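You operate a simulated robot arm through the tools that you are given. There is no shell and no other tool. Be economical: measure what you need, move in short steps, check, and stop when the job is done.

You run a simulated two-armed robot. Do the job below in one go: nothing can be reset, and whatever is moved stays where it is left.

JOB
Hold the clock steady and record its key being wound all the way.
Fine: the take reads good; stop the recording and play it back; leave the slider at stop.

Only the result counts: the job must be done as asked and must still hold three seconds after the hand-in. Knocking over, shifting, dropping, spilling or breaking anything else fails it.

ROBOT AND FRAMES
Two 7-joint arms with two-finger parallel grippers on one trunk, on a base that drives. Base frame: it is fixed to the floor where the robot stands at the start and does not move with it; the origin is under the middle of the robot, x ahead of it, y to its left, z up. Units: mm, degrees, N and s.
The left shoulder is at the start at [60, 143, 926], the right one opposite. With the tool pointing down near the work surface each hand reaches from about 320 to 740 mm from the robot's upright axis, wherever it stands, measured 20 degrees to its own side. Places, roughly: clock key [600, -600, 900]; clock slider [500, -600, 800]. Payload 1.57 kg a hand.
The TCP of each hand is the grasp point between the finger pads, 30 mm short of the fingertips. In the tool frame z runs along the fingers and y along their closing line. The gripper opens to 110 mm. The fingers are 24 mm wide and 12 mm thick; the gripper's body (48 by 112 mm) begins 78 mm behind the TCP.
Orientation is that of the tool frame in the base frame, as a unit quaternion [x, y, z, w]. With the fingers straight down and closing along the base's y, the tool's x points along the base's -x, its y along +y and its z along -z.

CONTROLS
- The arms move only by the tool move_arm. It takes "left_deltas", "right_deltas" or both (then of equal length, played together; a hand with none holds still); each is a list of rows, each a list of 3 entries, a list of its own where there are three numbers: the turn, a rotation vector about the base's x, y, z in degrees, then the shift along the base's x, y, z in mm, then the opening, from 0 (shut) to 1 (fully open). In form: [[[wx, wy, wz], [x, y, z], jaw], ...]. A call has 1 to 10 rows; each row shifts and turns the commanded pose from where the row before left it. Each row takes 0.2 s and may step no farther than 50 mm and 8.6 degrees from the row before; otherwise, or with a gripper value out of range, the whole call is refused. Where a pose cannot be reached the arm comes as near as it can. A force on the tool above 40 N (or 10 N above the force at the start of the call, whichever is more), or a blocked arm, ends the call early, and 0.2 s more pass. The fingers move at their own pace (about 45 mm/s each) and stop on an object; they squeeze with about 28 N. The grip force told is the motor's: it shows also when the fingers shut on nothing. Time passes only in rows, and 0.2 s behind the last, so rows that do not move let the fingers close. The reply holds the time, the measured pose of the TCP, the force on the tool along the base axes, the opening and the grip force, in the units named above and with some noise, with the torque about the TCP (base axes, N m) and any sound that the robot's microphone picked up.
- Cameras (640 x 400 px; columns grow to the right, rows downward): "scene" is now at [38.5, -49.3, 1545.8]; the picture's right is [-0.58, -0.82, 0.00], its down [-0.55, 0.39, -0.74] and it looks along [0.61, -0.43, -0.67] (base axes); focal length 257 px, centre (320, 200). "left" rides on the left gripper at [70, -16, -141] in its tool frame; the picture's right is [0.23, 0.97, 0.00], its down [-0.85, 0.20, -0.48] and it looks along [-0.47, 0.11, 0.88] (tool axes); focal length 222 px, centre (320, 200). "right" rides on the right gripper at [70, 16, -141] in its tool frame; the picture's right is [-0.23, 0.97, 0.00], its down [-0.86, -0.20, -0.48] and it looks along [-0.47, -0.11, 0.88] (tool axes); focal length 222 px, centre (320, 200). There is no depth. A picture from a camera that has moved, and an enlarged one, comes with that camera's place and axes in the base frame and with its lens.
- get_image(camera): a new picture of that camera. No time passes.
- move_column(by): slides the trunk up (or, below 0, down) by that many mm; the arms and the scene camera ride with it, the base frame stays. It gives what a move gives, with no picture.
- drive_base(legs): drives the robot by 1 to 6 legs, each [ahead, left, turn to the left] in mm, mm and degrees, along the robot's own axes; the way and the turn of a leg run together, so that a leg with both is an arc; at most 1500 mm and 180 degrees a leg. The arms and the cameras ride along, it lands a little off, and it stops where it bumps. It gives what a move gives.
- head_to(pan, tilt): turns the head with the scene camera to pan (to the left, within 86 degrees either way) and tilt (down, from -29 to 69), counted from straight ahead of the robot. It gives what a move gives.
- zoom(camera, box): a new picture of the part [left, top, right, bottom] of that camera's present view, enlarged. No time passes.
- job_done(): hands the job in; it is judged then, once.

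Go step by step. Nothing tells you exact positions but the pictures and the camera data: compare them with the known pose of the tool, close in by small moves and look again before you grip or let go. The budget is 120 turns and 108 pictures, counting those below and the enlarged ones. Unless the task says otherwise, let go and move clear before handing in, and close with one line.

The tools are called after "Emit:" as a command line: name --argument value ..., lists and objects as JSON in quotes. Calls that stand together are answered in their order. move_arm: Moves the arms, as the interface text tells. Its arguments: {"type":"object","properties":{"left_deltas":{"type":"array","items":{"type":"array"}},"right_deltas":{"type":"array","items":{"type":"array"}}},"required":[]} The other tools are called the same way: move_column (by) slides the trunk up or down; drive_base (legs) drives the base; head_to (pan, tilt) turns the head that bears the scene camera; get_image (camera) takes a picture; zoom (camera, box) takes an enlarged picture of a part of a camera's view; job_done () hands the job in.

At the start:

```text
time: 0.0
left_tcp_pos: [460.4, -24.9, 1000.5]
left_tcp_rot: [0.0, 1.0, 0.0, 0.001]
left_force: [0.5, 0.0, 0.3]
left_torque: [-0.02, -0.01, 0.03]
left_gripper_width: 109.9
left_gripper_force: 0.0
right_tcp_pos: [351.0, -407.8, 1000.0]
right_tcp_rot: [0.001, 1.0, 0.0, 0.0]
right_force: [-0.9, -0.2, -0.9]
right_torque: [-0.01, 0.0, 0.0]
right_gripper_width: 110.1
right_gripper_force: 0.0
trunk travel left (down, up): [-525.0, 65.0]
robot x, y, heading: [-2.0, -0.3, -0.1]
head pan, tilt: [-35.2, 42.1]
```

scene: 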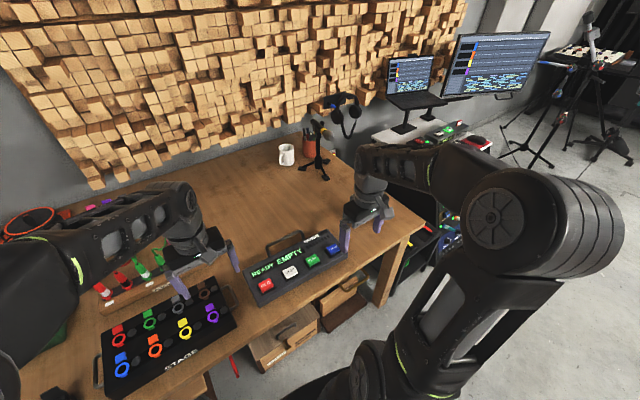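
right: 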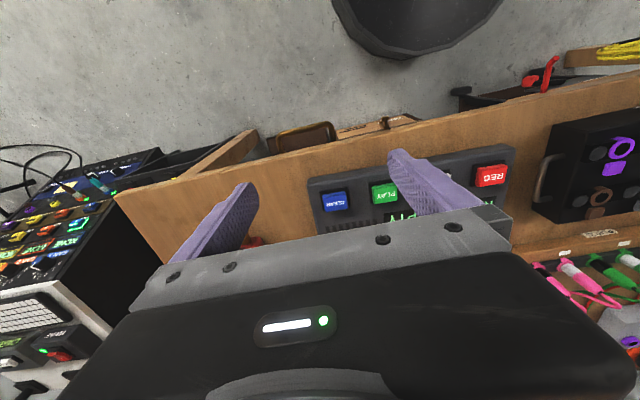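
left: 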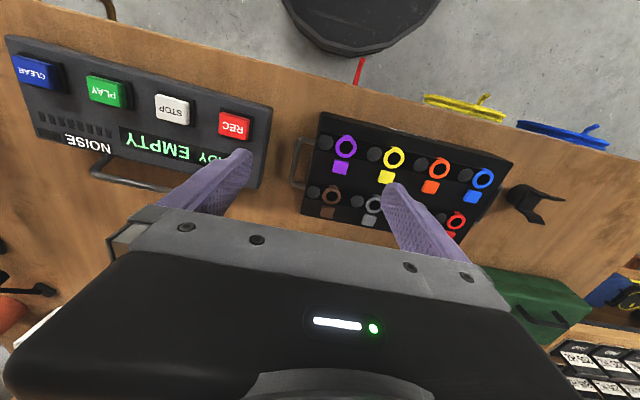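

The bench holds a recorder (REC/STOP/PLAY/CLEAR) and a patch panel; the clock near [600,-600,900] is hidden by the right arm. I'll look in more detail first.

Emit:
zoom --camera "scene" --box '[220, 100, 460, 320]'

Emit:
zoom --camera "left" --box '[0, 20, 320, 220]'

Emit:
zoom --camera "scene" --box '[0, 190, 280, 400]'

Emit:
zoom --camera "right" --box '[0, 120, 200, 400]'

```text
1.82 times, centred on (340, 210) of scene
camera zoom: at [38.5, -49.3, 1545.8], right [-0.58, -0.82, 0.0], down [-0.55, 0.39, -0.74], along [0.61, -0.43, -0.67], focal length 468 px, centre (284, 182)
```

zoom: 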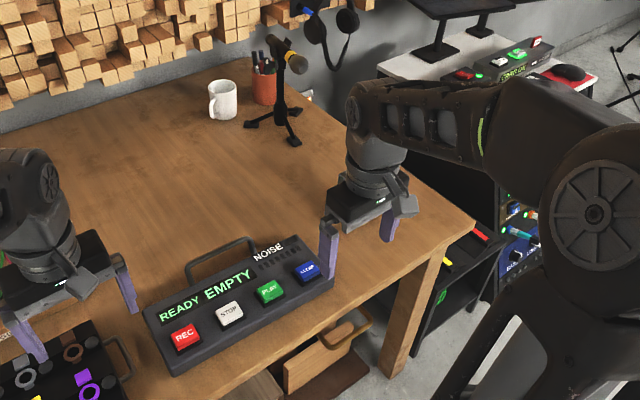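

```text
2.00 times, centred on (160, 120) of left
camera zoom: at [390.4, -42.2, 1141.2], right [-0.23, 0.97, 0.0], down [0.85, 0.2, 0.48], along [0.47, 0.11, -0.88], focal length 444 px, centre (640, 360)
```

zoom: 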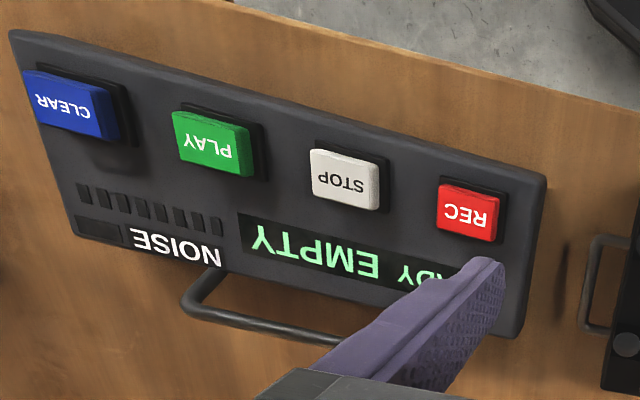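

```text
1.90 times, centred on (140, 295) of scene
camera zoom: at [38.5, -49.3, 1545.8], right [-0.58, -0.82, 0.0], down [-0.55, 0.39, -0.74], along [0.61, -0.43, -0.67], focal length 490 px, centre (663, 19)
```

zoom: 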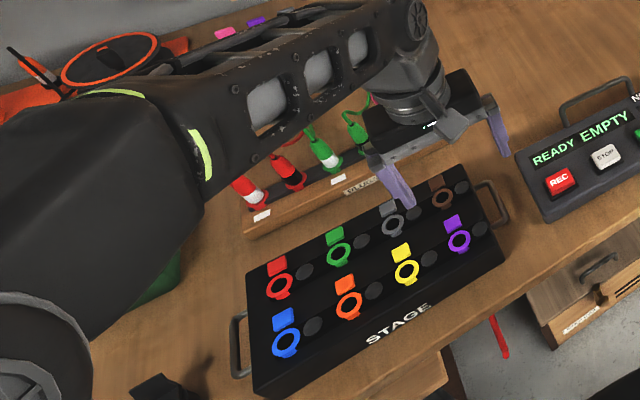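

```text
1.43 times, centred on (100, 260) of right
camera zoom: at [282.4, -392.3, 1142.1], right [0.23, 0.97, 0.0], down [0.86, -0.2, 0.48], along [0.47, -0.11, -0.88], focal length 317 px, centre (634, 114)
```

zoom: 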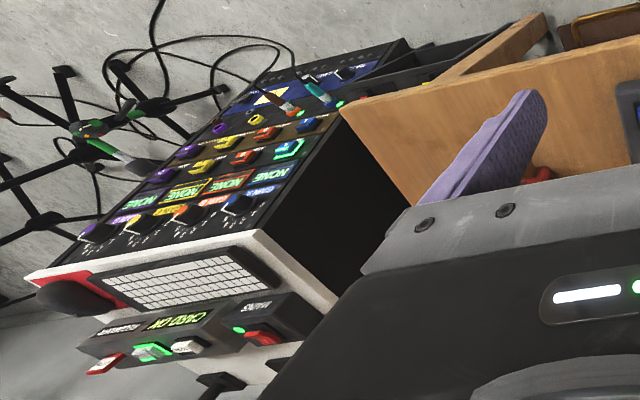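

The clock must be right behind the right gripper. I'll move the right hand out of the way and look again.

Emit:
move_arm --right_deltas '[[[0, 0, 0], [0, 40, 20], 1], [[0, 0, 0], [0, 40, 20], 1], [[0, 0, 0], [0, 40, 20], 1]]'

Emit:
get_image --camera "scene"

Emit:
get_image --camera "right"

```text
time: 0.8
left_tcp_pos: [461.0, -24.9, 1000.0]
left_tcp_rot: [0.001, 1.0, 0.0, -0.001]
left_force: [-1.1, -0.5, 0.1]
left_torque: [-0.04, -0.02, 0.02]
left_gripper_width: 110.1
left_gripper_force: 0.1
right_tcp_pos: [350.5, -291.1, 1057.1]
right_tcp_rot: [0.001, 1.0, 0.0, 0.0]
right_force: [1.1, -0.1, 0.0]
right_torque: [0.03, -0.04, -0.02]
right_gripper_width: 110.0
right_gripper_force: 0.1
trunk travel left (down, up): [-525.0, 65.0]
robot x, y, heading: [1.5, -0.2, 0.2]
head pan, tilt: [-35.2, 42.1]
```

```text
100 pictures are left
camera scene: at [38.3, -48.6, 1545.8], right [-0.58, -0.82, 0.0], down [-0.55, 0.39, -0.74], along [0.61, -0.43, -0.67], focal length 257 px, centre (320, 200)
```

scene: 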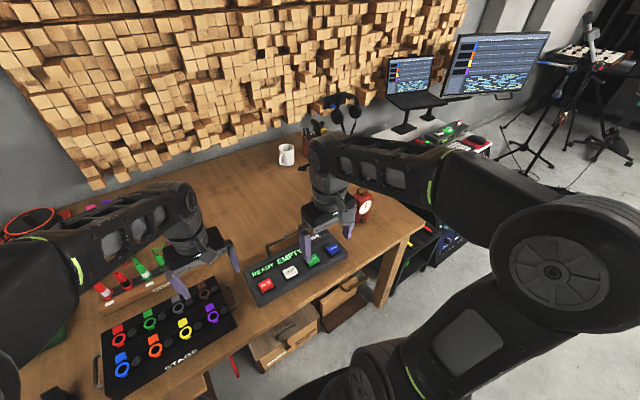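

```text
99 pictures are left
camera right: at [282.6, -274.5, 1199.6], right [0.23, 0.97, 0.0], down [0.86, -0.2, 0.48], along [0.47, -0.11, -0.88], focal length 222 px, centre (320, 200)
```

right: 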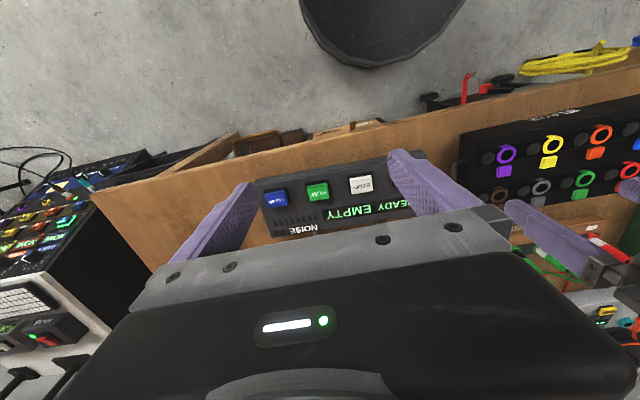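

A red clock shows just right of the right gripper. Zooming in.

Emit:
zoom --camera "scene" --box '[300, 130, 420, 260]'

Emit:
move_arm --right_deltas '[[[0, 0, 0], [0, 40, 30], 1], [[0, 0, 0], [0, 40, 30], 1]]'

Emit:
zoom --camera "scene" --box '[300, 130, 420, 260]'

```text
3.08 times, centred on (360, 195) of scene
camera zoom: at [38.3, -48.6, 1545.8], right [-0.58, -0.82, 0.0], down [-0.55, 0.39, -0.74], along [0.61, -0.43, -0.67], focal length 791 px, centre (197, 215)
```

zoom: 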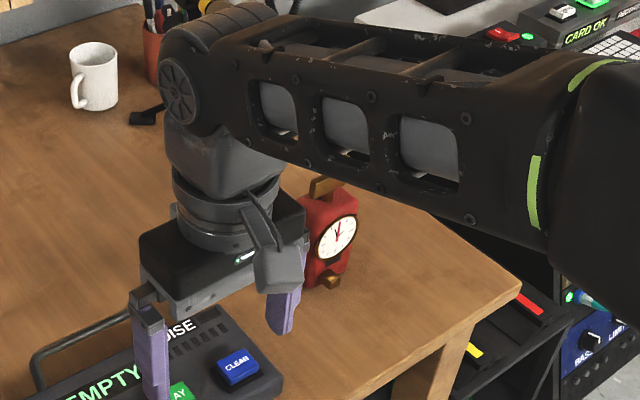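

```text
time: 1.4
left_tcp_pos: [458.4, -22.3, 1002.2]
left_tcp_rot: [-0.001, 1.0, -0.001, 0.002]
left_force: [-0.1, 1.1, -0.6]
left_torque: [-0.14, -0.01, 0.02]
left_gripper_width: 110.3
left_gripper_force: 0.1
right_tcp_pos: [345.0, -204.9, 1123.4]
right_tcp_rot: [-0.003, 1.0, -0.001, 0.003]
right_force: [-0.7, -2.8, -1.7]
right_torque: [0.36, 0.05, 0.0]
right_gripper_width: 109.8
right_gripper_force: 0.2
trunk travel left (down, up): [-525.0, 65.0]
robot x, y, heading: [3.0, -1.6, 0.1]
head pan, tilt: [-35.2, 42.1]
```

```text
3.08 times, centred on (360, 195) of scene
camera zoom: at [35.3, -44.8, 1546.0], right [-0.58, -0.82, 0.0], down [-0.55, 0.38, -0.74], along [0.61, -0.43, -0.67], focal length 791 px, centre (197, 215)
```

zoom: 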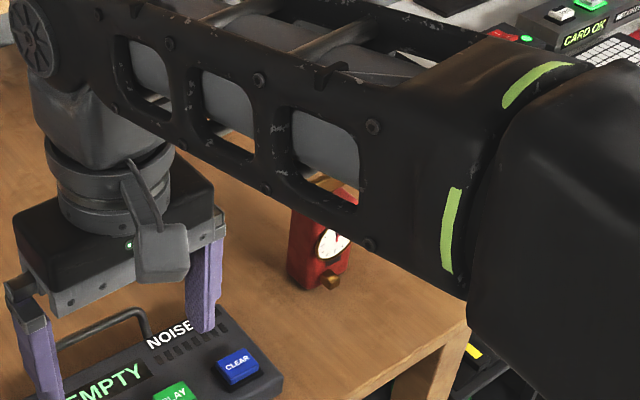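

The clock is red, face toward the robot, bronze slider knob at its foot and key on top, at about (560,-610). It is out of reach from here, so I'll drive right, first checking the floor.

Emit:
head_to --pan -75 --tilt 55

Emit:
get_image --camera "scene"

```text
time: 2.5
left_tcp_pos: [461.6, -25.4, 1000.4]
left_tcp_rot: [-0.001, 1.0, 0.0, 0.001]
left_force: [0.5, -0.2, -0.2]
left_torque: [0.03, 0.0, -0.01]
left_gripper_width: 110.2
left_gripper_force: 0.1
right_tcp_pos: [346.8, -206.7, 1122.3]
right_tcp_rot: [-0.006, 1.0, 0.001, 0.004]
right_force: [-0.7, 1.0, 0.5]
right_torque: [0.04, 0.01, 0.02]
right_gripper_width: 110.0
right_gripper_force: 0.1
trunk travel left (down, up): [-525.0, 65.0]
robot x, y, heading: [6.5, 2.5, 0.1]
head pan, tilt: [-75.0, 55.0]
```

```text
96 pictures are left
camera scene: at [-11.1, -70.9, 1528.2], right [-0.97, -0.26, 0.0], down [-0.21, 0.79, -0.57], along [0.15, -0.55, -0.82], focal length 257 px, centre (320, 200)
```

scene: 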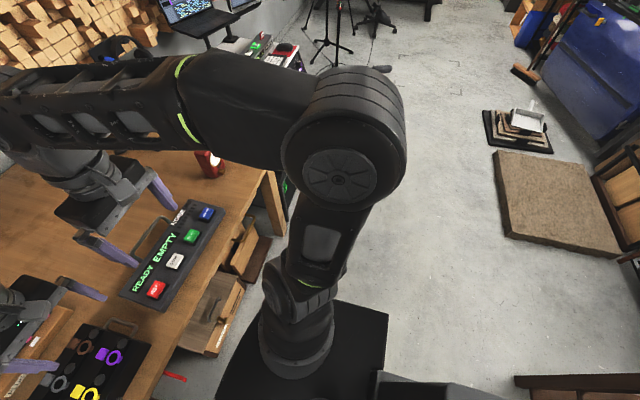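

The floor to the right is clear. Driving sideways 450 mm.

Emit:
drive_base --legs '[[0, -450, 0]]'

Emit:
head_to --pan -10 --tilt 50

Emit:
get_image --camera "scene"

```text
time: 5.2
left_tcp_pos: [461.7, -477.9, 1000.8]
left_tcp_rot: [-0.002, 1.0, 0.0, 0.0]
left_force: [-0.4, -0.4, 0.3]
left_torque: [0.02, 0.02, 0.02]
left_gripper_width: 110.1
left_gripper_force: 0.0
right_tcp_pos: [349.3, -661.4, 1119.9]
right_tcp_rot: [-0.002, 1.0, 0.0, 0.0]
right_force: [-0.5, -0.6, 0.4]
right_torque: [0.01, 0.03, -0.02]
right_gripper_width: 110.0
right_gripper_force: 0.0
trunk travel left (down, up): [-525.0, 65.0]
robot x, y, heading: [0.8, -452.0, 0.4]
head pan, tilt: [-75.0, 55.0]
```

```text
time: 6.5
left_tcp_pos: [461.0, -478.1, 1000.3]
left_tcp_rot: [-0.002, 1.0, -0.001, 0.0]
left_force: [-0.4, 0.9, 0.1]
left_torque: [-0.02, -0.01, 0.01]
left_gripper_width: 109.8
left_gripper_force: 0.0
right_tcp_pos: [349.6, -660.2, 1120.2]
right_tcp_rot: [-0.002, 1.0, 0.0, 0.0]
right_force: [0.1, -0.9, 0.2]
right_torque: [-0.03, -0.04, 0.04]
right_gripper_width: 109.7
right_gripper_force: 0.1
trunk travel left (down, up): [-525.0, 65.0]
robot x, y, heading: [0.7, -454.5, 0.2]
head pan, tilt: [-10.0, 50.0]
```

```text
95 pictures are left
camera scene: at [46.7, -467.2, 1534.7], right [-0.17, -0.99, 0.0], down [-0.75, 0.13, -0.64], along [0.63, -0.11, -0.77], focal length 257 px, centre (320, 200)
```

scene: 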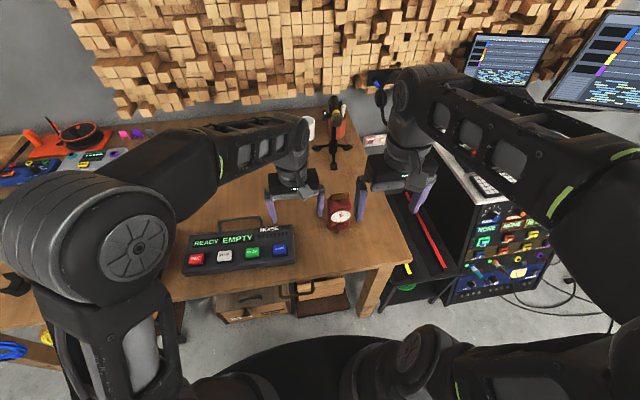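

Emit:
zoom --camera "scene" --box '[310, 170, 390, 250]'

Emit:
zoom --camera "scene" --box '[170, 200, 310, 290]'

Emit:
get_image --camera "right"

Emit:
get_image --camera "left"

```text
5.00 times, centred on (350, 210) of scene
camera zoom: at [46.7, -467.2, 1534.7], right [-0.17, -0.99, 0.0], down [-0.75, 0.13, -0.64], along [0.63, -0.11, -0.77], focal length 1286 px, centre (170, 150)
```

zoom: 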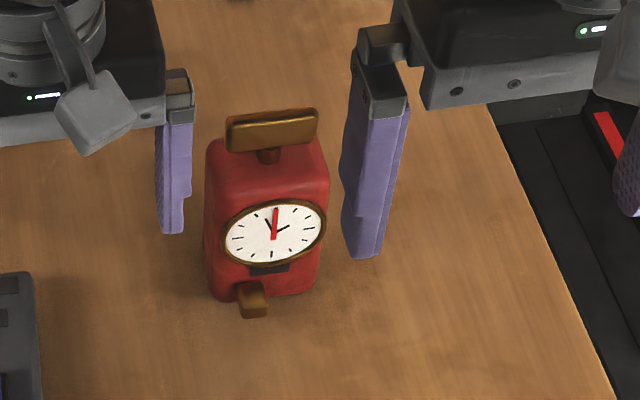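

```text
4.44 times, centred on (240, 245) of scene
camera zoom: at [46.7, -467.2, 1534.7], right [-0.17, -0.99, 0.0], down [-0.75, 0.13, -0.64], along [0.63, -0.11, -0.77], focal length 1143 px, centre (676, 0)
```

zoom: 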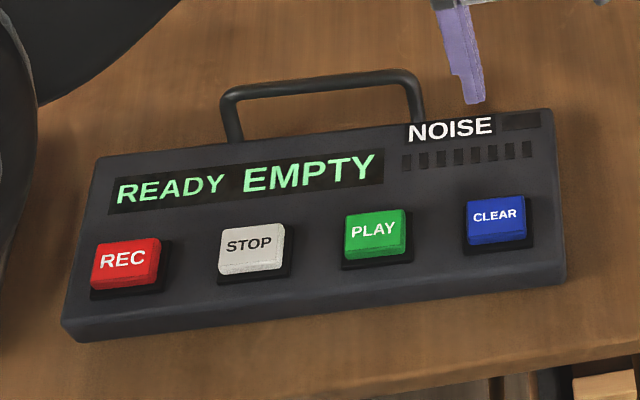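

```text
92 pictures are left
camera right: at [280.6, -645.1, 1262.4], right [0.22, 0.97, 0.0], down [0.86, -0.2, 0.48], along [0.47, -0.11, -0.88], focal length 222 px, centre (320, 200)
```

right: 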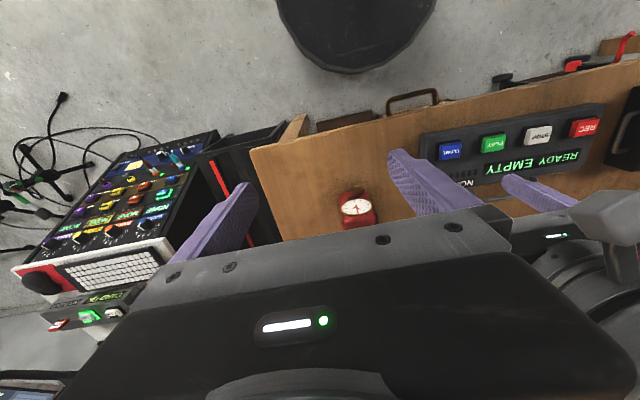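

```text
91 pictures are left
camera left: at [391.2, -493.7, 1141.2], right [-0.23, 0.97, 0.0], down [0.85, 0.2, 0.48], along [0.47, 0.11, -0.88], focal length 222 px, centre (320, 200)
```

left: 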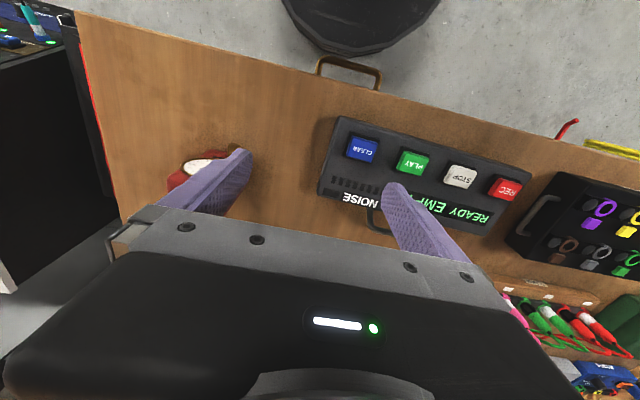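

Now the clock is clearly seen: body about (565,-620), key bar about (585,-629,889), slider knob about (529,-610,775) at lower front. I'll shift 100 mm more to the right so both hands reach, then tilt the right hand forward for a close look and a front grip.

Emit:
drive_base --legs '[[0, -100, 0]]'

Emit:
move_arm --right_deltas '[[[0, -8, 0], [0, 20, -10], 1], [[0, -8, 0], [0, 20, -10], 1], [[0, -8, 0], [0, 20, -10], 1], [[0, -8, 0], [0, 20, -10], 1], [[0, -8, 0], [0, 20, -10], 1], [[0, -8, 0], [0, 20, -10], 1]]' --left_deltas '[[[0, 0, 0], [0, 40, 10], 1], [[0, 0, 0], [0, 40, 10], 1], [[0, 0, 0], [0, 40, 10], 1], [[0, 0, 0], [0, 40, 10], 1], [[0, 0, 0], [0, 40, 10], 1], [[0, 0, 0], [0, 0, 0], 1]]'

Emit:
get_image --camera "right"

Emit:
get_image --camera "scene"

```text
time: 7.7
left_tcp_pos: [461.3, -576.8, 999.7]
left_tcp_rot: [-0.004, 1.0, 0.0, -0.001]
left_force: [-0.2, -0.6, 0.2]
left_torque: [0.06, 0.02, 0.01]
left_gripper_width: 110.0
left_gripper_force: 0.0
right_tcp_pos: [349.7, -761.6, 1119.9]
right_tcp_rot: [-0.003, 1.0, 0.0, 0.0]
right_force: [0.6, -0.9, -0.4]
right_torque: [0.06, 0.02, 0.03]
right_gripper_width: 110.0
right_gripper_force: 0.0
trunk travel left (down, up): [-525.0, 65.0]
robot x, y, heading: [-1.9, -557.4, 0.3]
head pan, tilt: [-10.0, 50.0]
```

```text
time: 9.1
left_tcp_pos: [459.0, -374.5, 1052.3]
left_tcp_rot: [-0.003, 1.0, 0.001, 0.001]
left_force: [0.2, 0.0, 0.5]
left_torque: [0.01, 0.0, 0.0]
left_gripper_width: 110.0
left_gripper_force: 0.1
right_tcp_pos: [371.3, -619.0, 1087.6]
right_tcp_rot: [-0.002, 0.913, -0.002, 0.407]
right_force: [-0.7, -0.5, 0.3]
right_torque: [-0.02, -0.03, -0.03]
right_gripper_width: 110.1
right_gripper_force: 0.0
right hand out of reach, approached as far as the arm can: row 5, 6
trunk travel left (down, up): [-525.0, 65.0]
robot x, y, heading: [-2.0, -551.9, 0.1]
head pan, tilt: [-10.0, 50.0]
```

```text
90 pictures are left
camera right: at [221.8, -603.0, 1132.5], right [0.15, 0.98, 0.16], down [0.22, -0.19, 0.96], along [0.96, -0.11, -0.24], focal length 222 px, centre (320, 200)
```

right: 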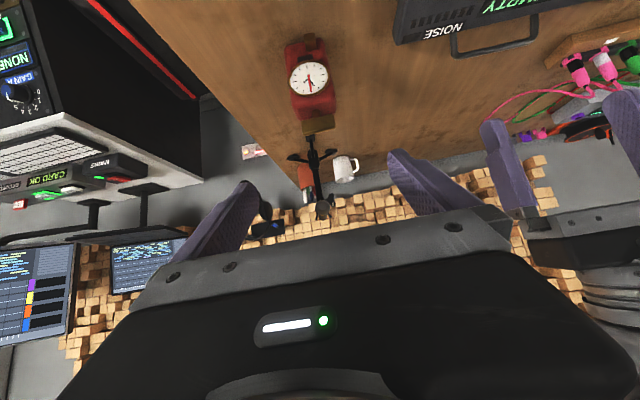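

```text
89 pictures are left
camera scene: at [47.0, -566.6, 1534.8], right [-0.17, -0.99, 0.0], down [-0.76, 0.13, -0.64], along [0.63, -0.11, -0.77], focal length 257 px, centre (320, 200)
```

scene: 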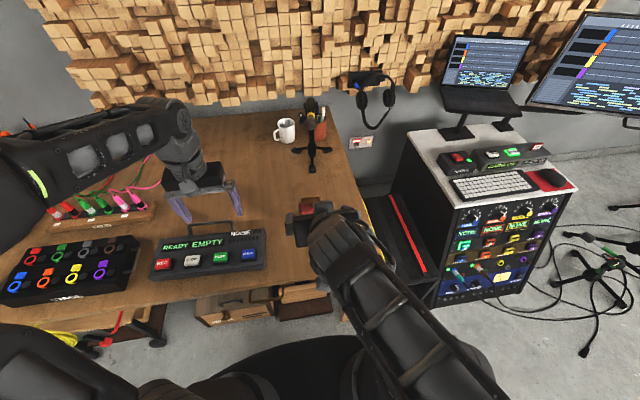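

The right hand now points forward and down. I'll advance toward the clock and look at its face from close.

Emit:
move_arm --right_deltas '[[[0, 0, 0], [20, 0, -35], 1], [[0, 0, 0], [20, 0, -35], 1], [[0, 0, 0], [10, 0, -35], 1], [[0, 0, 0], [10, 0, -35], 1], [[0, 0, 0], [0, 0, 0], 1]]'

Emit:
get_image --camera "right"

Emit:
zoom --camera "right" --box '[240, 40, 400, 180]'

```text
time: 10.3
left_tcp_pos: [459.7, -374.9, 1051.9]
left_tcp_rot: [-0.003, 1.0, 0.0, 0.0]
left_force: [-1.2, 0.3, 0.7]
left_torque: [0.0, -0.01, 0.01]
left_gripper_width: 109.9
left_gripper_force: 0.1
right_tcp_pos: [443.5, -595.4, 961.8]
right_tcp_rot: [0.005, 0.917, 0.026, 0.398]
right_force: [-0.3, -0.6, 0.0]
right_torque: [-0.02, 0.01, 0.01]
right_gripper_width: 110.0
right_gripper_force: 0.1
right hand out of reach, approached as far as the arm can: row 1, 3
trunk travel left (down, up): [-525.0, 65.0]
robot x, y, heading: [-0.0, -552.4, 0.3]
head pan, tilt: [-10.0, 50.0]
```

```text
88 pictures are left
camera right: at [293.6, -583.4, 1008.2], right [0.14, 0.97, 0.22], down [0.24, -0.25, 0.94], along [0.96, -0.08, -0.26], focal length 222 px, centre (320, 200)
```

right: 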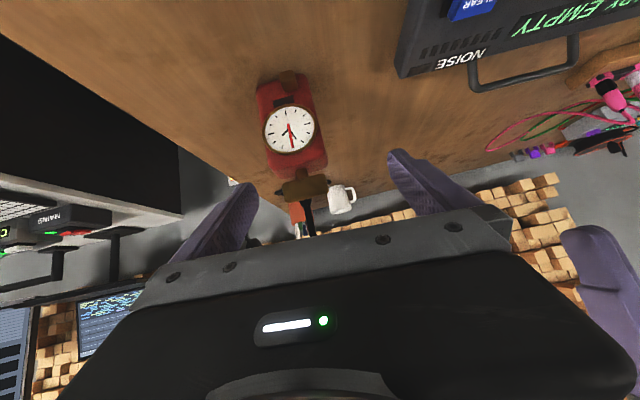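

```text
2.86 times, centred on (320, 110) of right
camera zoom: at [293.6, -583.4, 1008.2], right [0.14, 0.97, 0.22], down [0.24, -0.25, 0.94], along [0.96, -0.08, -0.26], focal length 635 px, centre (320, 457)
```

zoom: 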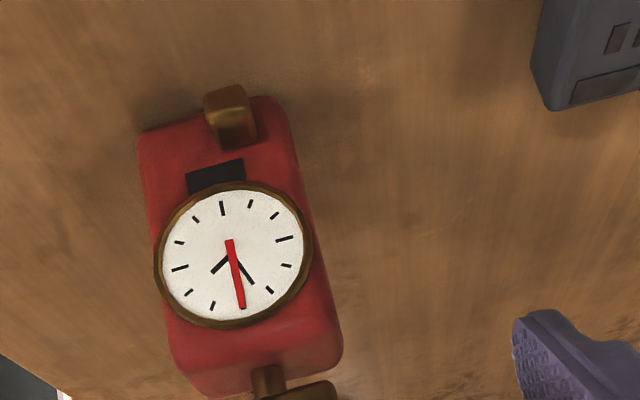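

Emit:
zoom --camera "right" --box '[265, 55, 335, 115]'

Emit:
zoom --camera "scene" --box '[290, 190, 340, 230]'

```text
6.67 times, centred on (300, 85) of right
camera zoom: at [293.6, -583.4, 1008.2], right [0.14, 0.97, 0.22], down [0.24, -0.25, 0.94], along [0.96, -0.08, -0.26], focal length 1481 px, centre (453, 967)
```

zoom: 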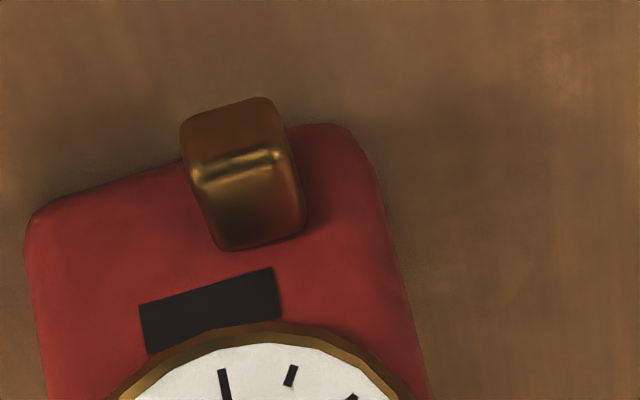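

```text
10.00 times, centred on (315, 210) of scene
camera zoom: at [46.5, -567.1, 1534.8], right [-0.17, -0.99, 0.0], down [-0.75, 0.13, -0.64], along [0.63, -0.11, -0.77], focal length 2572 px, centre (370, 100)
```

zoom: 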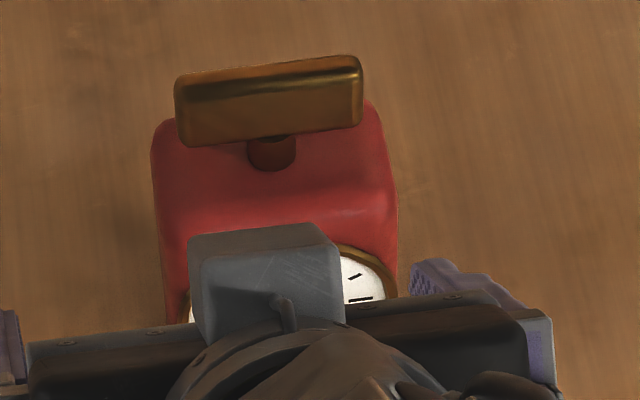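

Clock body is about 80 wide × 50 deep, top z≈865, table ≈753, centre about (573,-623). Aligning the right hand with it and approaching halfway along its own axis.

Emit:
move_arm --right_deltas '[[[-3, 0, -4.7], [0, -27, 0], 1], [[0, 0, 0], [12, 0, -13], 1], [[0, 0, 0], [15, 0, -17], 1], [[0, 0, 0], [0, 0, 0], 1]]'

Emit:
get_image --camera "right"

Emit:
zoom --camera "scene" --box '[280, 180, 360, 230]'

```text
time: 11.3
left_tcp_pos: [458.7, -374.8, 1053.6]
left_tcp_rot: [-0.003, 1.0, 0.0, 0.001]
left_force: [-0.5, 0.5, 0.7]
left_torque: [0.01, -0.02, 0.04]
left_gripper_width: 110.1
left_gripper_force: 0.0
right_tcp_pos: [472.6, -637.3, 930.2]
right_tcp_rot: [0.028, 0.913, -0.043, 0.405]
right_force: [-0.9, -0.4, -0.5]
right_torque: [0.0, 0.0, 0.02]
right_gripper_width: 109.9
right_gripper_force: 0.0
right hand out of reach, approached as far as the arm can: row 1
trunk travel left (down, up): [-525.0, 65.0]
robot x, y, heading: [-0.7, -552.2, 0.4]
head pan, tilt: [-10.0, 50.0]
```

```text
84 pictures are left
camera right: at [324.9, -606.9, 973.4], right [0.24, 0.96, 0.11], down [0.2, -0.16, 0.96], along [0.95, -0.2, -0.24], focal length 222 px, centre (320, 200)
```

right: 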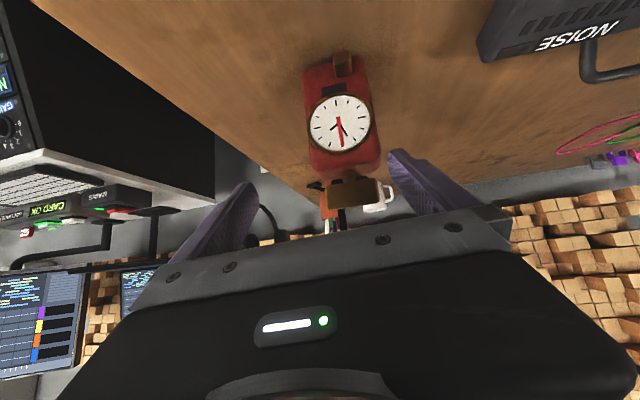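

```text
8.00 times, centred on (320, 205) of scene
camera zoom: at [47.0, -567.6, 1534.8], right [-0.17, -0.99, 0.0], down [-0.76, 0.13, -0.64], along [0.63, -0.11, -0.77], focal length 2057 px, centre (320, 160)
```

zoom: 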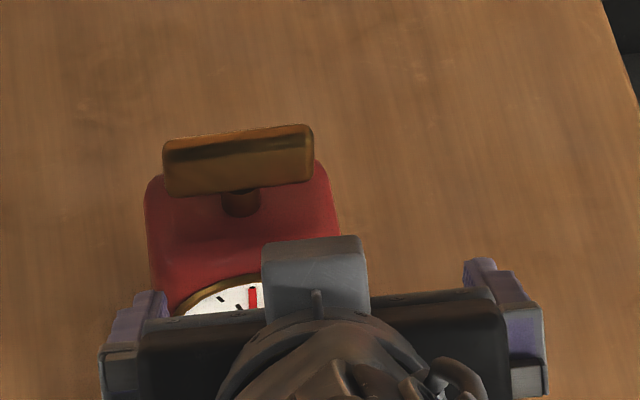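

The hand sits about 22 mm too far right and is rolled 3°. Correcting before going on.

Emit:
move_arm --right_deltas '[[[3, 0, 0], [0, 20, 0], 1], [[0, 0, 0], [12, -1, -13], 1], [[0, 0, 0], [0, 0, 0], 1]]'

Emit:
get_image --camera "right"

Emit:
zoom --camera "scene" --box '[280, 180, 360, 230]'

```text
time: 12.1
left_tcp_pos: [458.9, -376.0, 1052.2]
left_tcp_rot: [-0.002, 1.0, 0.0, 0.001]
left_force: [0.7, 0.2, -0.3]
left_torque: [-0.01, -0.03, -0.01]
left_gripper_width: 109.8
left_gripper_force: 0.1
right_tcp_pos: [485.5, -615.0, 919.1]
right_tcp_rot: [0.033, 0.913, -0.018, 0.406]
right_force: [0.0, -0.1, -0.4]
right_torque: [0.02, 0.02, 0.0]
right_gripper_width: 110.0
right_gripper_force: 0.1
trunk travel left (down, up): [-525.0, 65.0]
robot x, y, heading: [-3.7, -554.8, 0.3]
head pan, tilt: [-10.0, 50.0]
```

```text
82 pictures are left
camera right: at [337.0, -587.1, 962.2], right [0.23, 0.96, 0.16], down [0.2, -0.21, 0.96], along [0.95, -0.18, -0.24], focal length 222 px, centre (320, 200)
```

right: 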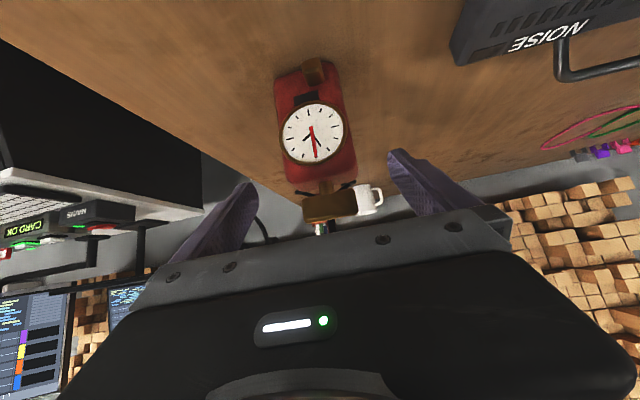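

```text
8.00 times, centred on (320, 205) of scene
camera zoom: at [46.6, -567.0, 1534.8], right [-0.17, -0.99, 0.0], down [-0.76, 0.13, -0.64], along [0.63, -0.11, -0.77], focal length 2057 px, centre (320, 160)
```

zoom: 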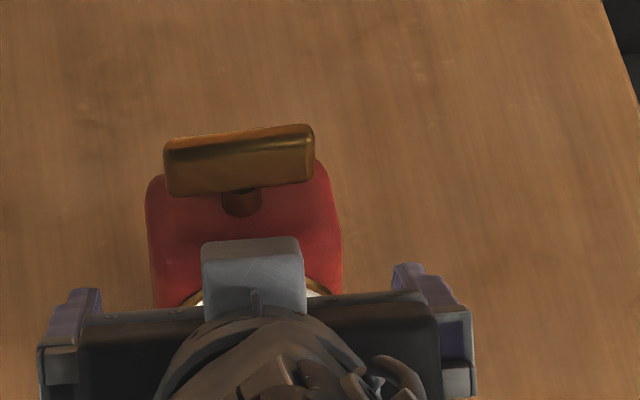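

Alignment looks good now; advancing along the tool axis in two stages.

Emit:
move_arm --right_deltas '[[[0, 0, 0], [14, -1, -15], 1], [[0, 0, 0], [14, -1, -15], 1], [[0, 0, 0], [14, -1, -15], 1], [[0, 0, 0], [0, 0, 0], 1]]'

Emit:
get_image --camera "right"

Emit:
zoom --camera "scene" --box '[280, 180, 360, 230]'

```text
time: 13.1
left_tcp_pos: [460.0, -375.6, 1051.6]
left_tcp_rot: [-0.002, 1.0, 0.0, 0.001]
left_force: [0.2, 0.5, 0.0]
left_torque: [-0.03, 0.01, -0.01]
left_gripper_width: 109.9
left_gripper_force: 0.0
right_tcp_pos: [527.9, -619.7, 871.8]
right_tcp_rot: [0.034, 0.913, -0.018, 0.406]
right_force: [0.0, -0.7, 0.8]
right_torque: [0.01, 0.02, -0.01]
right_gripper_width: 110.0
right_gripper_force: 0.1
trunk travel left (down, up): [-525.0, 65.0]
robot x, y, heading: [0.2, -552.8, 0.4]
head pan, tilt: [-10.0, 50.0]
```

```text
80 pictures are left
camera right: at [378.9, -591.3, 916.0], right [0.23, 0.96, 0.16], down [0.2, -0.21, 0.96], along [0.95, -0.18, -0.24], focal length 222 px, centre (320, 200)
```

right: 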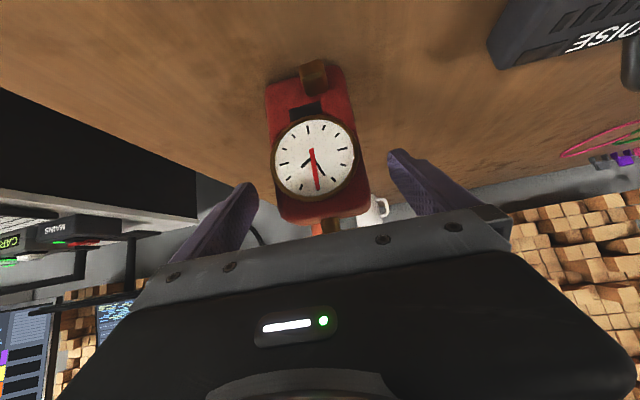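

```text
8.00 times, centred on (320, 205) of scene
camera zoom: at [46.9, -567.0, 1534.8], right [-0.17, -0.99, 0.0], down [-0.76, 0.13, -0.64], along [0.63, -0.11, -0.77], focal length 2057 px, centre (320, 160)
```

zoom: 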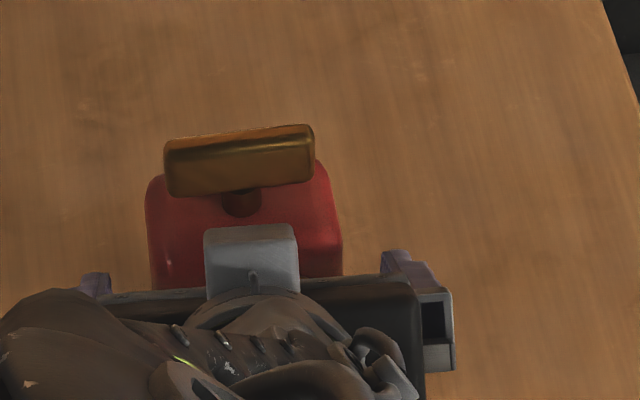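

Centred. Final advance to the hold position.

Emit:
move_arm --right_deltas '[[[0, 0, 0], [14, -1, -15], 1], [[0, 0, 0], [14, -1, -15], 1], [[0, 0, 0], [10, -1, -11], 1], [[0, 0, 0], [0, 0, 0], 1]]'

Emit:
get_image --camera "right"

Emit:
zoom --camera "scene" --box '[280, 180, 360, 230]'

```text
time: 14.1
left_tcp_pos: [458.7, -374.4, 1052.4]
left_tcp_rot: [-0.003, 1.0, 0.0, 0.001]
left_force: [0.6, 0.0, -0.1]
left_torque: [-0.03, 0.02, 0.02]
left_gripper_width: 109.9
left_gripper_force: 0.1
right_tcp_pos: [566.4, -622.5, 830.2]
right_tcp_rot: [0.034, 0.914, -0.018, 0.405]
right_force: [0.1, 0.0, 0.3]
right_torque: [-0.04, 0.01, -0.02]
right_gripper_width: 110.0
right_gripper_force: 0.0
trunk travel left (down, up): [-525.0, 65.0]
robot x, y, heading: [5.2, -550.8, 0.3]
head pan, tilt: [-10.0, 50.0]
```

```text
78 pictures are left
camera right: at [418.6, -594.4, 874.9], right [0.23, 0.96, 0.16], down [0.2, -0.21, 0.96], along [0.95, -0.18, -0.24], focal length 222 px, centre (320, 200)
```

right: 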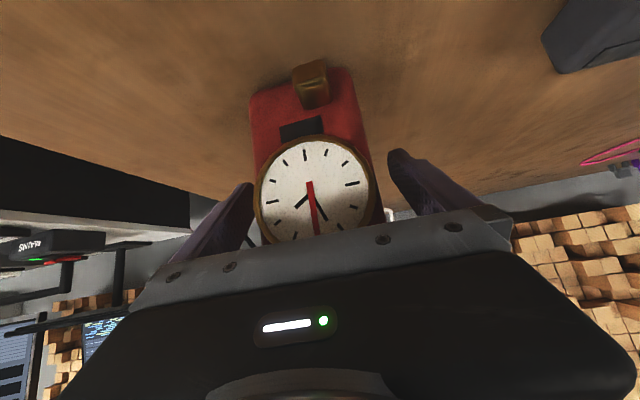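

```text
8.00 times, centred on (320, 205) of scene
camera zoom: at [47.1, -567.0, 1534.7], right [-0.17, -0.99, 0.0], down [-0.76, 0.13, -0.64], along [0.63, -0.11, -0.77], focal length 2057 px, centre (320, 160)
```

zoom: 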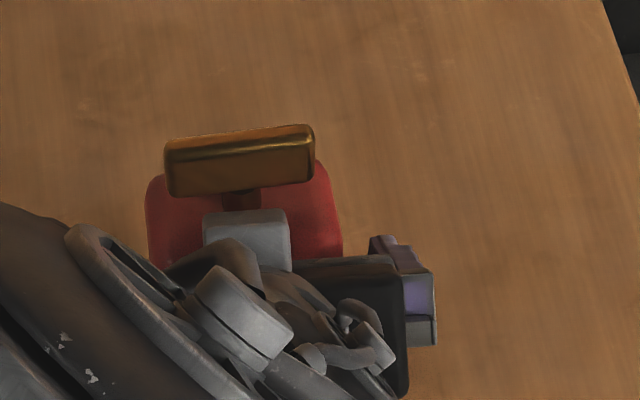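

Emit:
move_arm --right_deltas '[[[0, 0, 0], [0, 0, 0], 0.8], [[0, 0, 0], [0, 0, 0], 0.8], [[0, 0, 0], [0, 0, 0], 0.8]]'

Emit:
get_image --camera "right"

```text
time: 14.9
left_tcp_pos: [459.8, -375.3, 1052.1]
left_tcp_rot: [-0.003, 1.0, 0.0, 0.0]
left_force: [-0.1, -1.0, -0.5]
left_torque: [-0.01, 0.02, 0.0]
left_gripper_width: 110.0
left_gripper_force: 0.1
right_tcp_pos: [566.5, -623.2, 831.8]
right_tcp_rot: [0.035, 0.913, -0.018, 0.406]
right_force: [-0.6, -0.1, 0.3]
right_torque: [0.0, 0.0, -0.02]
right_gripper_width: 88.1
right_gripper_force: 0.1
trunk travel left (down, up): [-525.0, 65.0]
robot x, y, heading: [-2.3, -551.0, 0.5]
head pan, tilt: [-10.0, 50.0]
```

```text
76 pictures are left
camera right: at [418.5, -594.4, 875.0], right [0.23, 0.96, 0.16], down [0.2, -0.21, 0.96], along [0.95, -0.19, -0.24], focal length 222 px, centre (320, 200)
```

right: 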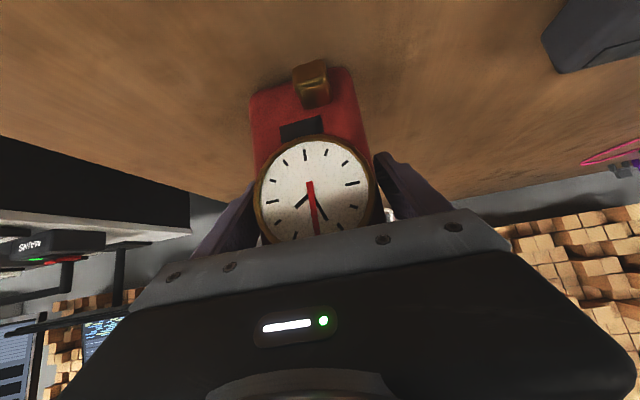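

Emit:
move_arm --right_deltas '[[[0, 0, 0], [0, 0, 0], 0.7], [[0, 0, 0], [0, 0, 0], 0.6], [[0, 0, 0], [0, 0, 0], 0.3], [[0, 0, 0], [0, 0, 0], 0]]'

Emit:
get_image --camera "right"

Emit:
get_image --camera "scene"

```text
time: 15.9
left_tcp_pos: [458.6, -374.8, 1051.3]
left_tcp_rot: [-0.003, 1.0, 0.0, 0.0]
left_force: [-1.3, -0.2, -1.2]
left_torque: [-0.01, -0.02, 0.02]
left_gripper_width: 110.1
left_gripper_force: 0.0
right_tcp_pos: [566.6, -621.6, 831.0]
right_tcp_rot: [0.035, 0.913, -0.019, 0.406]
right_force: [0.2, 2.0, 1.5]
right_torque: [0.29, -0.17, 0.05]
right_gripper_width: 78.1
right_gripper_force: 28.0
trunk travel left (down, up): [-525.0, 65.0]
robot x, y, heading: [-1.3, -553.2, 0.3]
head pan, tilt: [-10.0, 50.0]
```

```text
75 pictures are left
camera right: at [418.5, -594.1, 875.1], right [0.23, 0.96, 0.16], down [0.2, -0.21, 0.96], along [0.95, -0.18, -0.24], focal length 222 px, centre (320, 200)
```

right: 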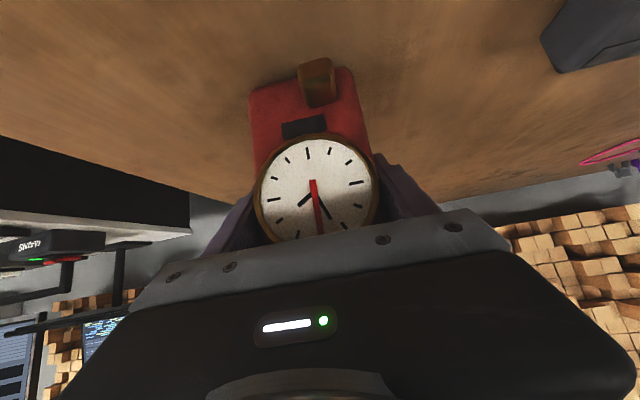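

```text
74 pictures are left
camera scene: at [47.1, -566.8, 1534.8], right [-0.17, -0.99, 0.0], down [-0.76, 0.13, -0.64], along [0.63, -0.11, -0.77], focal length 257 px, centre (320, 200)
```

scene: 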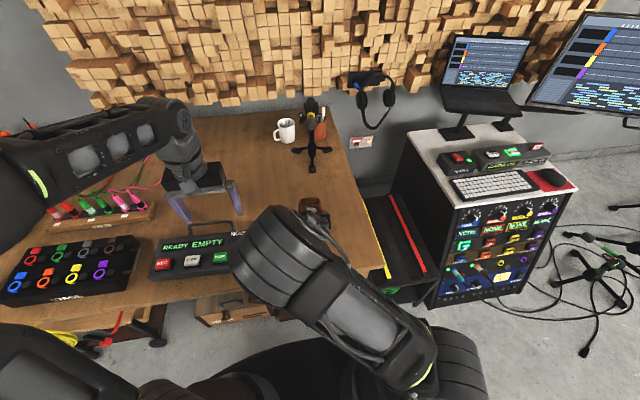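

The clock is held (78 mm, 28 N) and undisturbed. Next I rehearse the left hand's reach to the key before recording: yaw it 90° and rise.

Emit:
move_arm --left_deltas '[[[0, 0, 8.5], [10, 0, 8], 1], [[0, 0, 8.5], [10, 0, 8], 1], [[0, 0, 8.5], [10, 0, 8], 1], [[0, 0, 8.5], [10, 0, 8], 1], [[0, 0, 8.5], [10, 0, 8], 1], [[0, 0, 8.5], [10, 0, 8], 1], [[0, 0, 8.5], [10, 0, 0], 1], [[0, 0, 8.5], [10, 0, 0], 1], [[0, 0, 8.5], [10, 0, 0], 1], [[0, 0, 8.5], [10, 0, 0], 1]]'

Emit:
get_image --camera "scene"

```text
time: 18.1
left_tcp_pos: [537.3, -374.6, 1096.5]
left_tcp_rot: [-0.542, 0.841, -0.002, 0.005]
left_force: [0.5, 0.1, 0.0]
left_torque: [0.04, 0.01, -0.01]
left_gripper_width: 110.1
left_gripper_force: 0.0
left hand out of reach, approached as far as the arm can: row 8, 9, 10
right_tcp_pos: [566.9, -622.4, 832.6]
right_tcp_rot: [0.035, 0.913, -0.019, 0.405]
right_force: [-0.6, 1.3, 2.6]
right_torque: [0.31, -0.26, -0.02]
right_gripper_width: 78.0
right_gripper_force: 27.6
trunk travel left (down, up): [-525.0, 65.0]
robot x, y, heading: [0.2, -553.4, 0.4]
head pan, tilt: [-10.0, 50.0]
```

```text
73 pictures are left
camera scene: at [46.9, -567.1, 1534.8], right [-0.17, -0.99, 0.0], down [-0.76, 0.13, -0.64], along [0.63, -0.11, -0.77], focal length 257 px, centre (320, 200)
```

scene: 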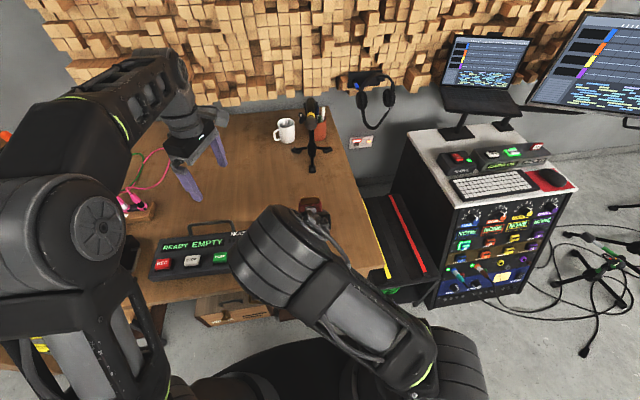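

The left wrist stops near +65° yaw here. I'll return yaw while carrying the hand over the key, high up.

Emit:
move_arm --left_deltas '[[[0, 0, -8.5], [0, -25, 0], 1], [[0, 0, -8.5], [0, -25, 0], 1], [[0, 0, -8.5], [0, -25, 0], 1], [[0, 0, -8.5], [0, -25, 0], 1], [[0, 0, -8.5], [0, -25, 0], 1]]'

Emit:
get_image --camera "scene"

Emit:
get_image --camera "left"

```text
time: 19.3
left_tcp_pos: [537.9, -473.9, 1097.6]
left_tcp_rot: [-0.271, 0.963, -0.008, 0.012]
left_force: [-0.7, -0.6, 0.0]
left_torque: [0.0, -0.03, 0.01]
left_gripper_width: 109.8
left_gripper_force: 0.2
left hand out of reach, approached as far as the arm can: row 2, 4
right_tcp_pos: [566.8, -622.1, 830.8]
right_tcp_rot: [0.035, 0.913, -0.018, 0.406]
right_force: [0.8, -0.8, 3.9]
right_torque: [0.29, -0.21, 0.02]
right_gripper_width: 78.0
right_gripper_force: 28.1
trunk travel left (down, up): [-525.0, 65.0]
robot x, y, heading: [1.5, -554.8, 0.6]
head pan, tilt: [-10.0, 50.0]
```

```text
72 pictures are left
camera scene: at [46.9, -567.7, 1534.8], right [-0.17, -0.99, 0.0], down [-0.76, 0.13, -0.64], along [0.63, -0.11, -0.77], focal length 257 px, centre (320, 200)
```

scene: 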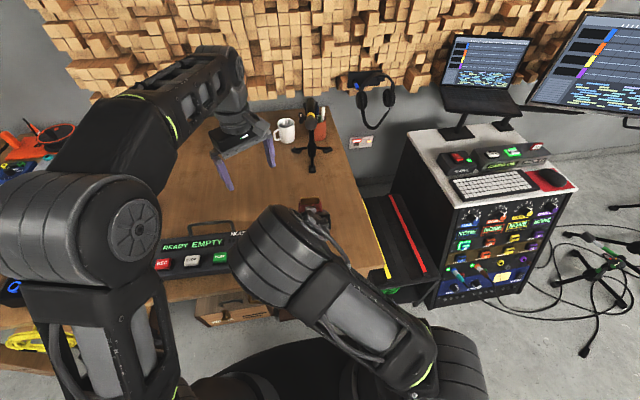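

```text
71 pictures are left
camera left: at [482.1, -523.2, 1237.5], right [-0.7, 0.71, -0.02], down [0.61, 0.62, 0.49], along [0.36, 0.33, -0.87], focal length 222 px, centre (320, 200)
```

left: 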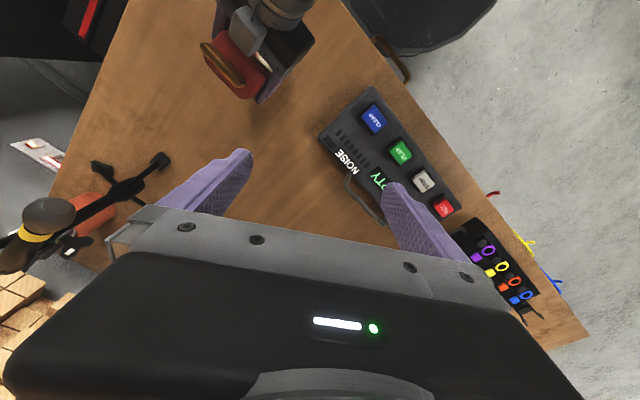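

No arm conflict. Continue over the key and lower to z≈1000.

Emit:
move_arm --left_deltas '[[[0, 0, -8], [7, -25, -15], 1], [[0, 0, -8], [7, -25, -15], 1], [[0, 0, -8], [7, -25, -15], 1], [[0, 0, -7], [7, -25, -15], 1], [[0, 0, 0], [7, -25, -15], 1], [[0, 0, 0], [7, -15, -15], 1], [[0, 0, 0], [0, 0, 0], 1]]'

Emit:
get_image --camera "left"

Emit:
get_image --camera "scene"

```text
time: 20.9
left_tcp_pos: [581.4, -614.6, 1007.4]
left_tcp_rot: [-0.005, 1.0, -0.01, 0.007]
left_force: [-0.9, -0.1, 0.6]
left_torque: [0.02, -0.03, 0.02]
left_gripper_width: 109.8
left_gripper_force: 0.0
right_tcp_pos: [567.1, -622.4, 831.2]
right_tcp_rot: [0.035, 0.913, -0.019, 0.405]
right_force: [-1.8, 0.1, 4.9]
right_torque: [0.33, -0.04, 0.04]
right_gripper_width: 78.0
right_gripper_force: 27.3
trunk travel left (down, up): [-525.0, 65.0]
robot x, y, heading: [0.5, -558.7, 0.0]
head pan, tilt: [-10.0, 50.0]
```

```text
70 pictures are left
camera left: at [509.0, -628.3, 1148.5], right [-0.24, 0.97, -0.02], down [0.85, 0.22, 0.49], along [0.48, 0.1, -0.87], focal length 222 px, centre (320, 200)
```

left: 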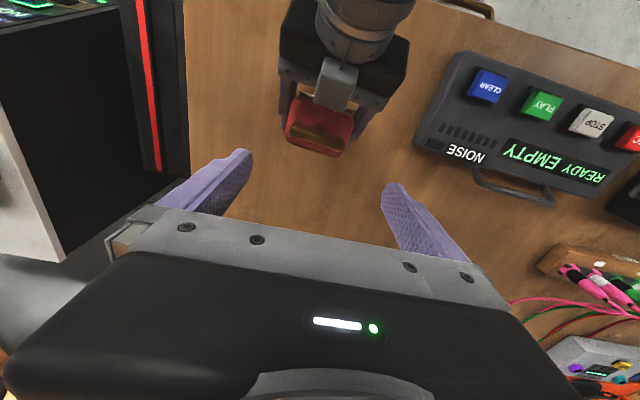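

```text
69 pictures are left
camera scene: at [46.7, -567.0, 1534.7], right [-0.17, -0.99, 0.0], down [-0.76, 0.13, -0.64], along [0.63, -0.11, -0.77], focal length 257 px, centre (320, 200)
```

scene: 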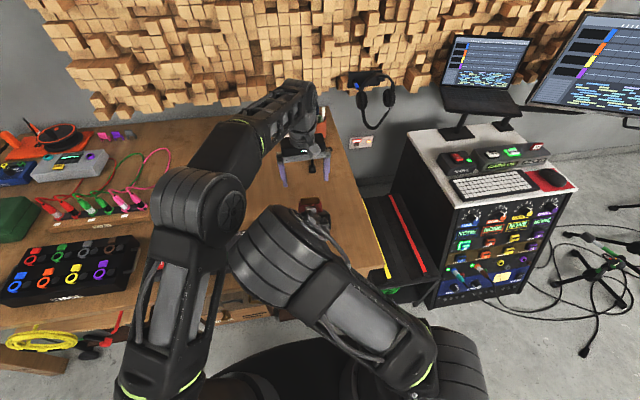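

Emit:
zoom --camera "left" --box '[265, 70, 385, 170]'

```text
4.00 times, centred on (325, 120) of left
camera zoom: at [509.0, -628.3, 1148.5], right [-0.24, 0.97, -0.02], down [0.85, 0.22, 0.49], along [0.48, 0.1, -0.87], focal length 888 px, centre (300, 520)
```

zoom: 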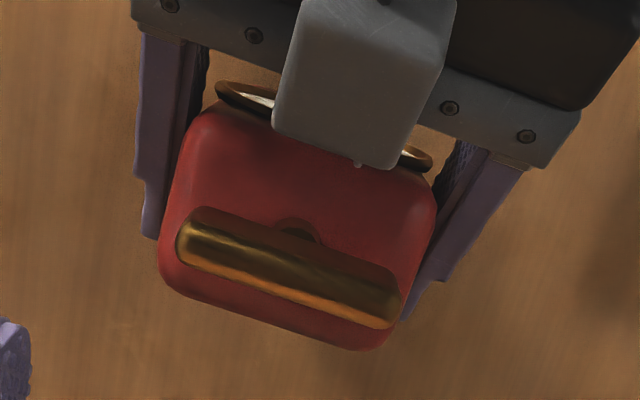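

The key bar is ~64 mm long, at about (568,-622). The right palm limits swing room, so I'll grip it across its thickness; first test the left wrist's yaw range here.

Emit:
move_arm --left_deltas '[[[0, 0, 8.5], [-2, -1, 0], 1], [[0, 0, 8.5], [-2, -1, 0], 1], [[0, 0, 8.5], [-2, -1, 0], 1], [[0, 0, 8.5], [-2, -1, 0], 1], [[0, 0, 8.5], [-2, -1, 0], 1], [[0, 0, 8.5], [-2, -1, 0], 1], [[0, 0, 8.5], [0, -1, 0], 1], [[0, 0, 8.5], [0, 0, 0], 1], [[0, 0, 8.5], [0, 0, 0], 1], [[0, 0, 8.5], [0, 0, 0], 1]]'

```text
time: 23.1
left_tcp_pos: [577.7, -604.3, 1020.0]
left_tcp_rot: [-0.693, 0.721, -0.014, 0.008]
left_force: [-0.7, -1.0, 0.9]
left_torque: [-0.01, -0.01, -0.02]
left_gripper_width: 109.9
left_gripper_force: 0.1
right_tcp_pos: [566.4, -622.9, 830.6]
right_tcp_rot: [0.036, 0.913, -0.019, 0.405]
right_force: [-0.9, 4.2, 6.5]
right_torque: [0.76, -0.27, 0.13]
right_gripper_width: 77.9
right_gripper_force: 27.8
trunk travel left (down, up): [-525.0, 65.0]
robot x, y, heading: [3.8, -554.2, 0.3]
head pan, tilt: [-10.0, 50.0]
```

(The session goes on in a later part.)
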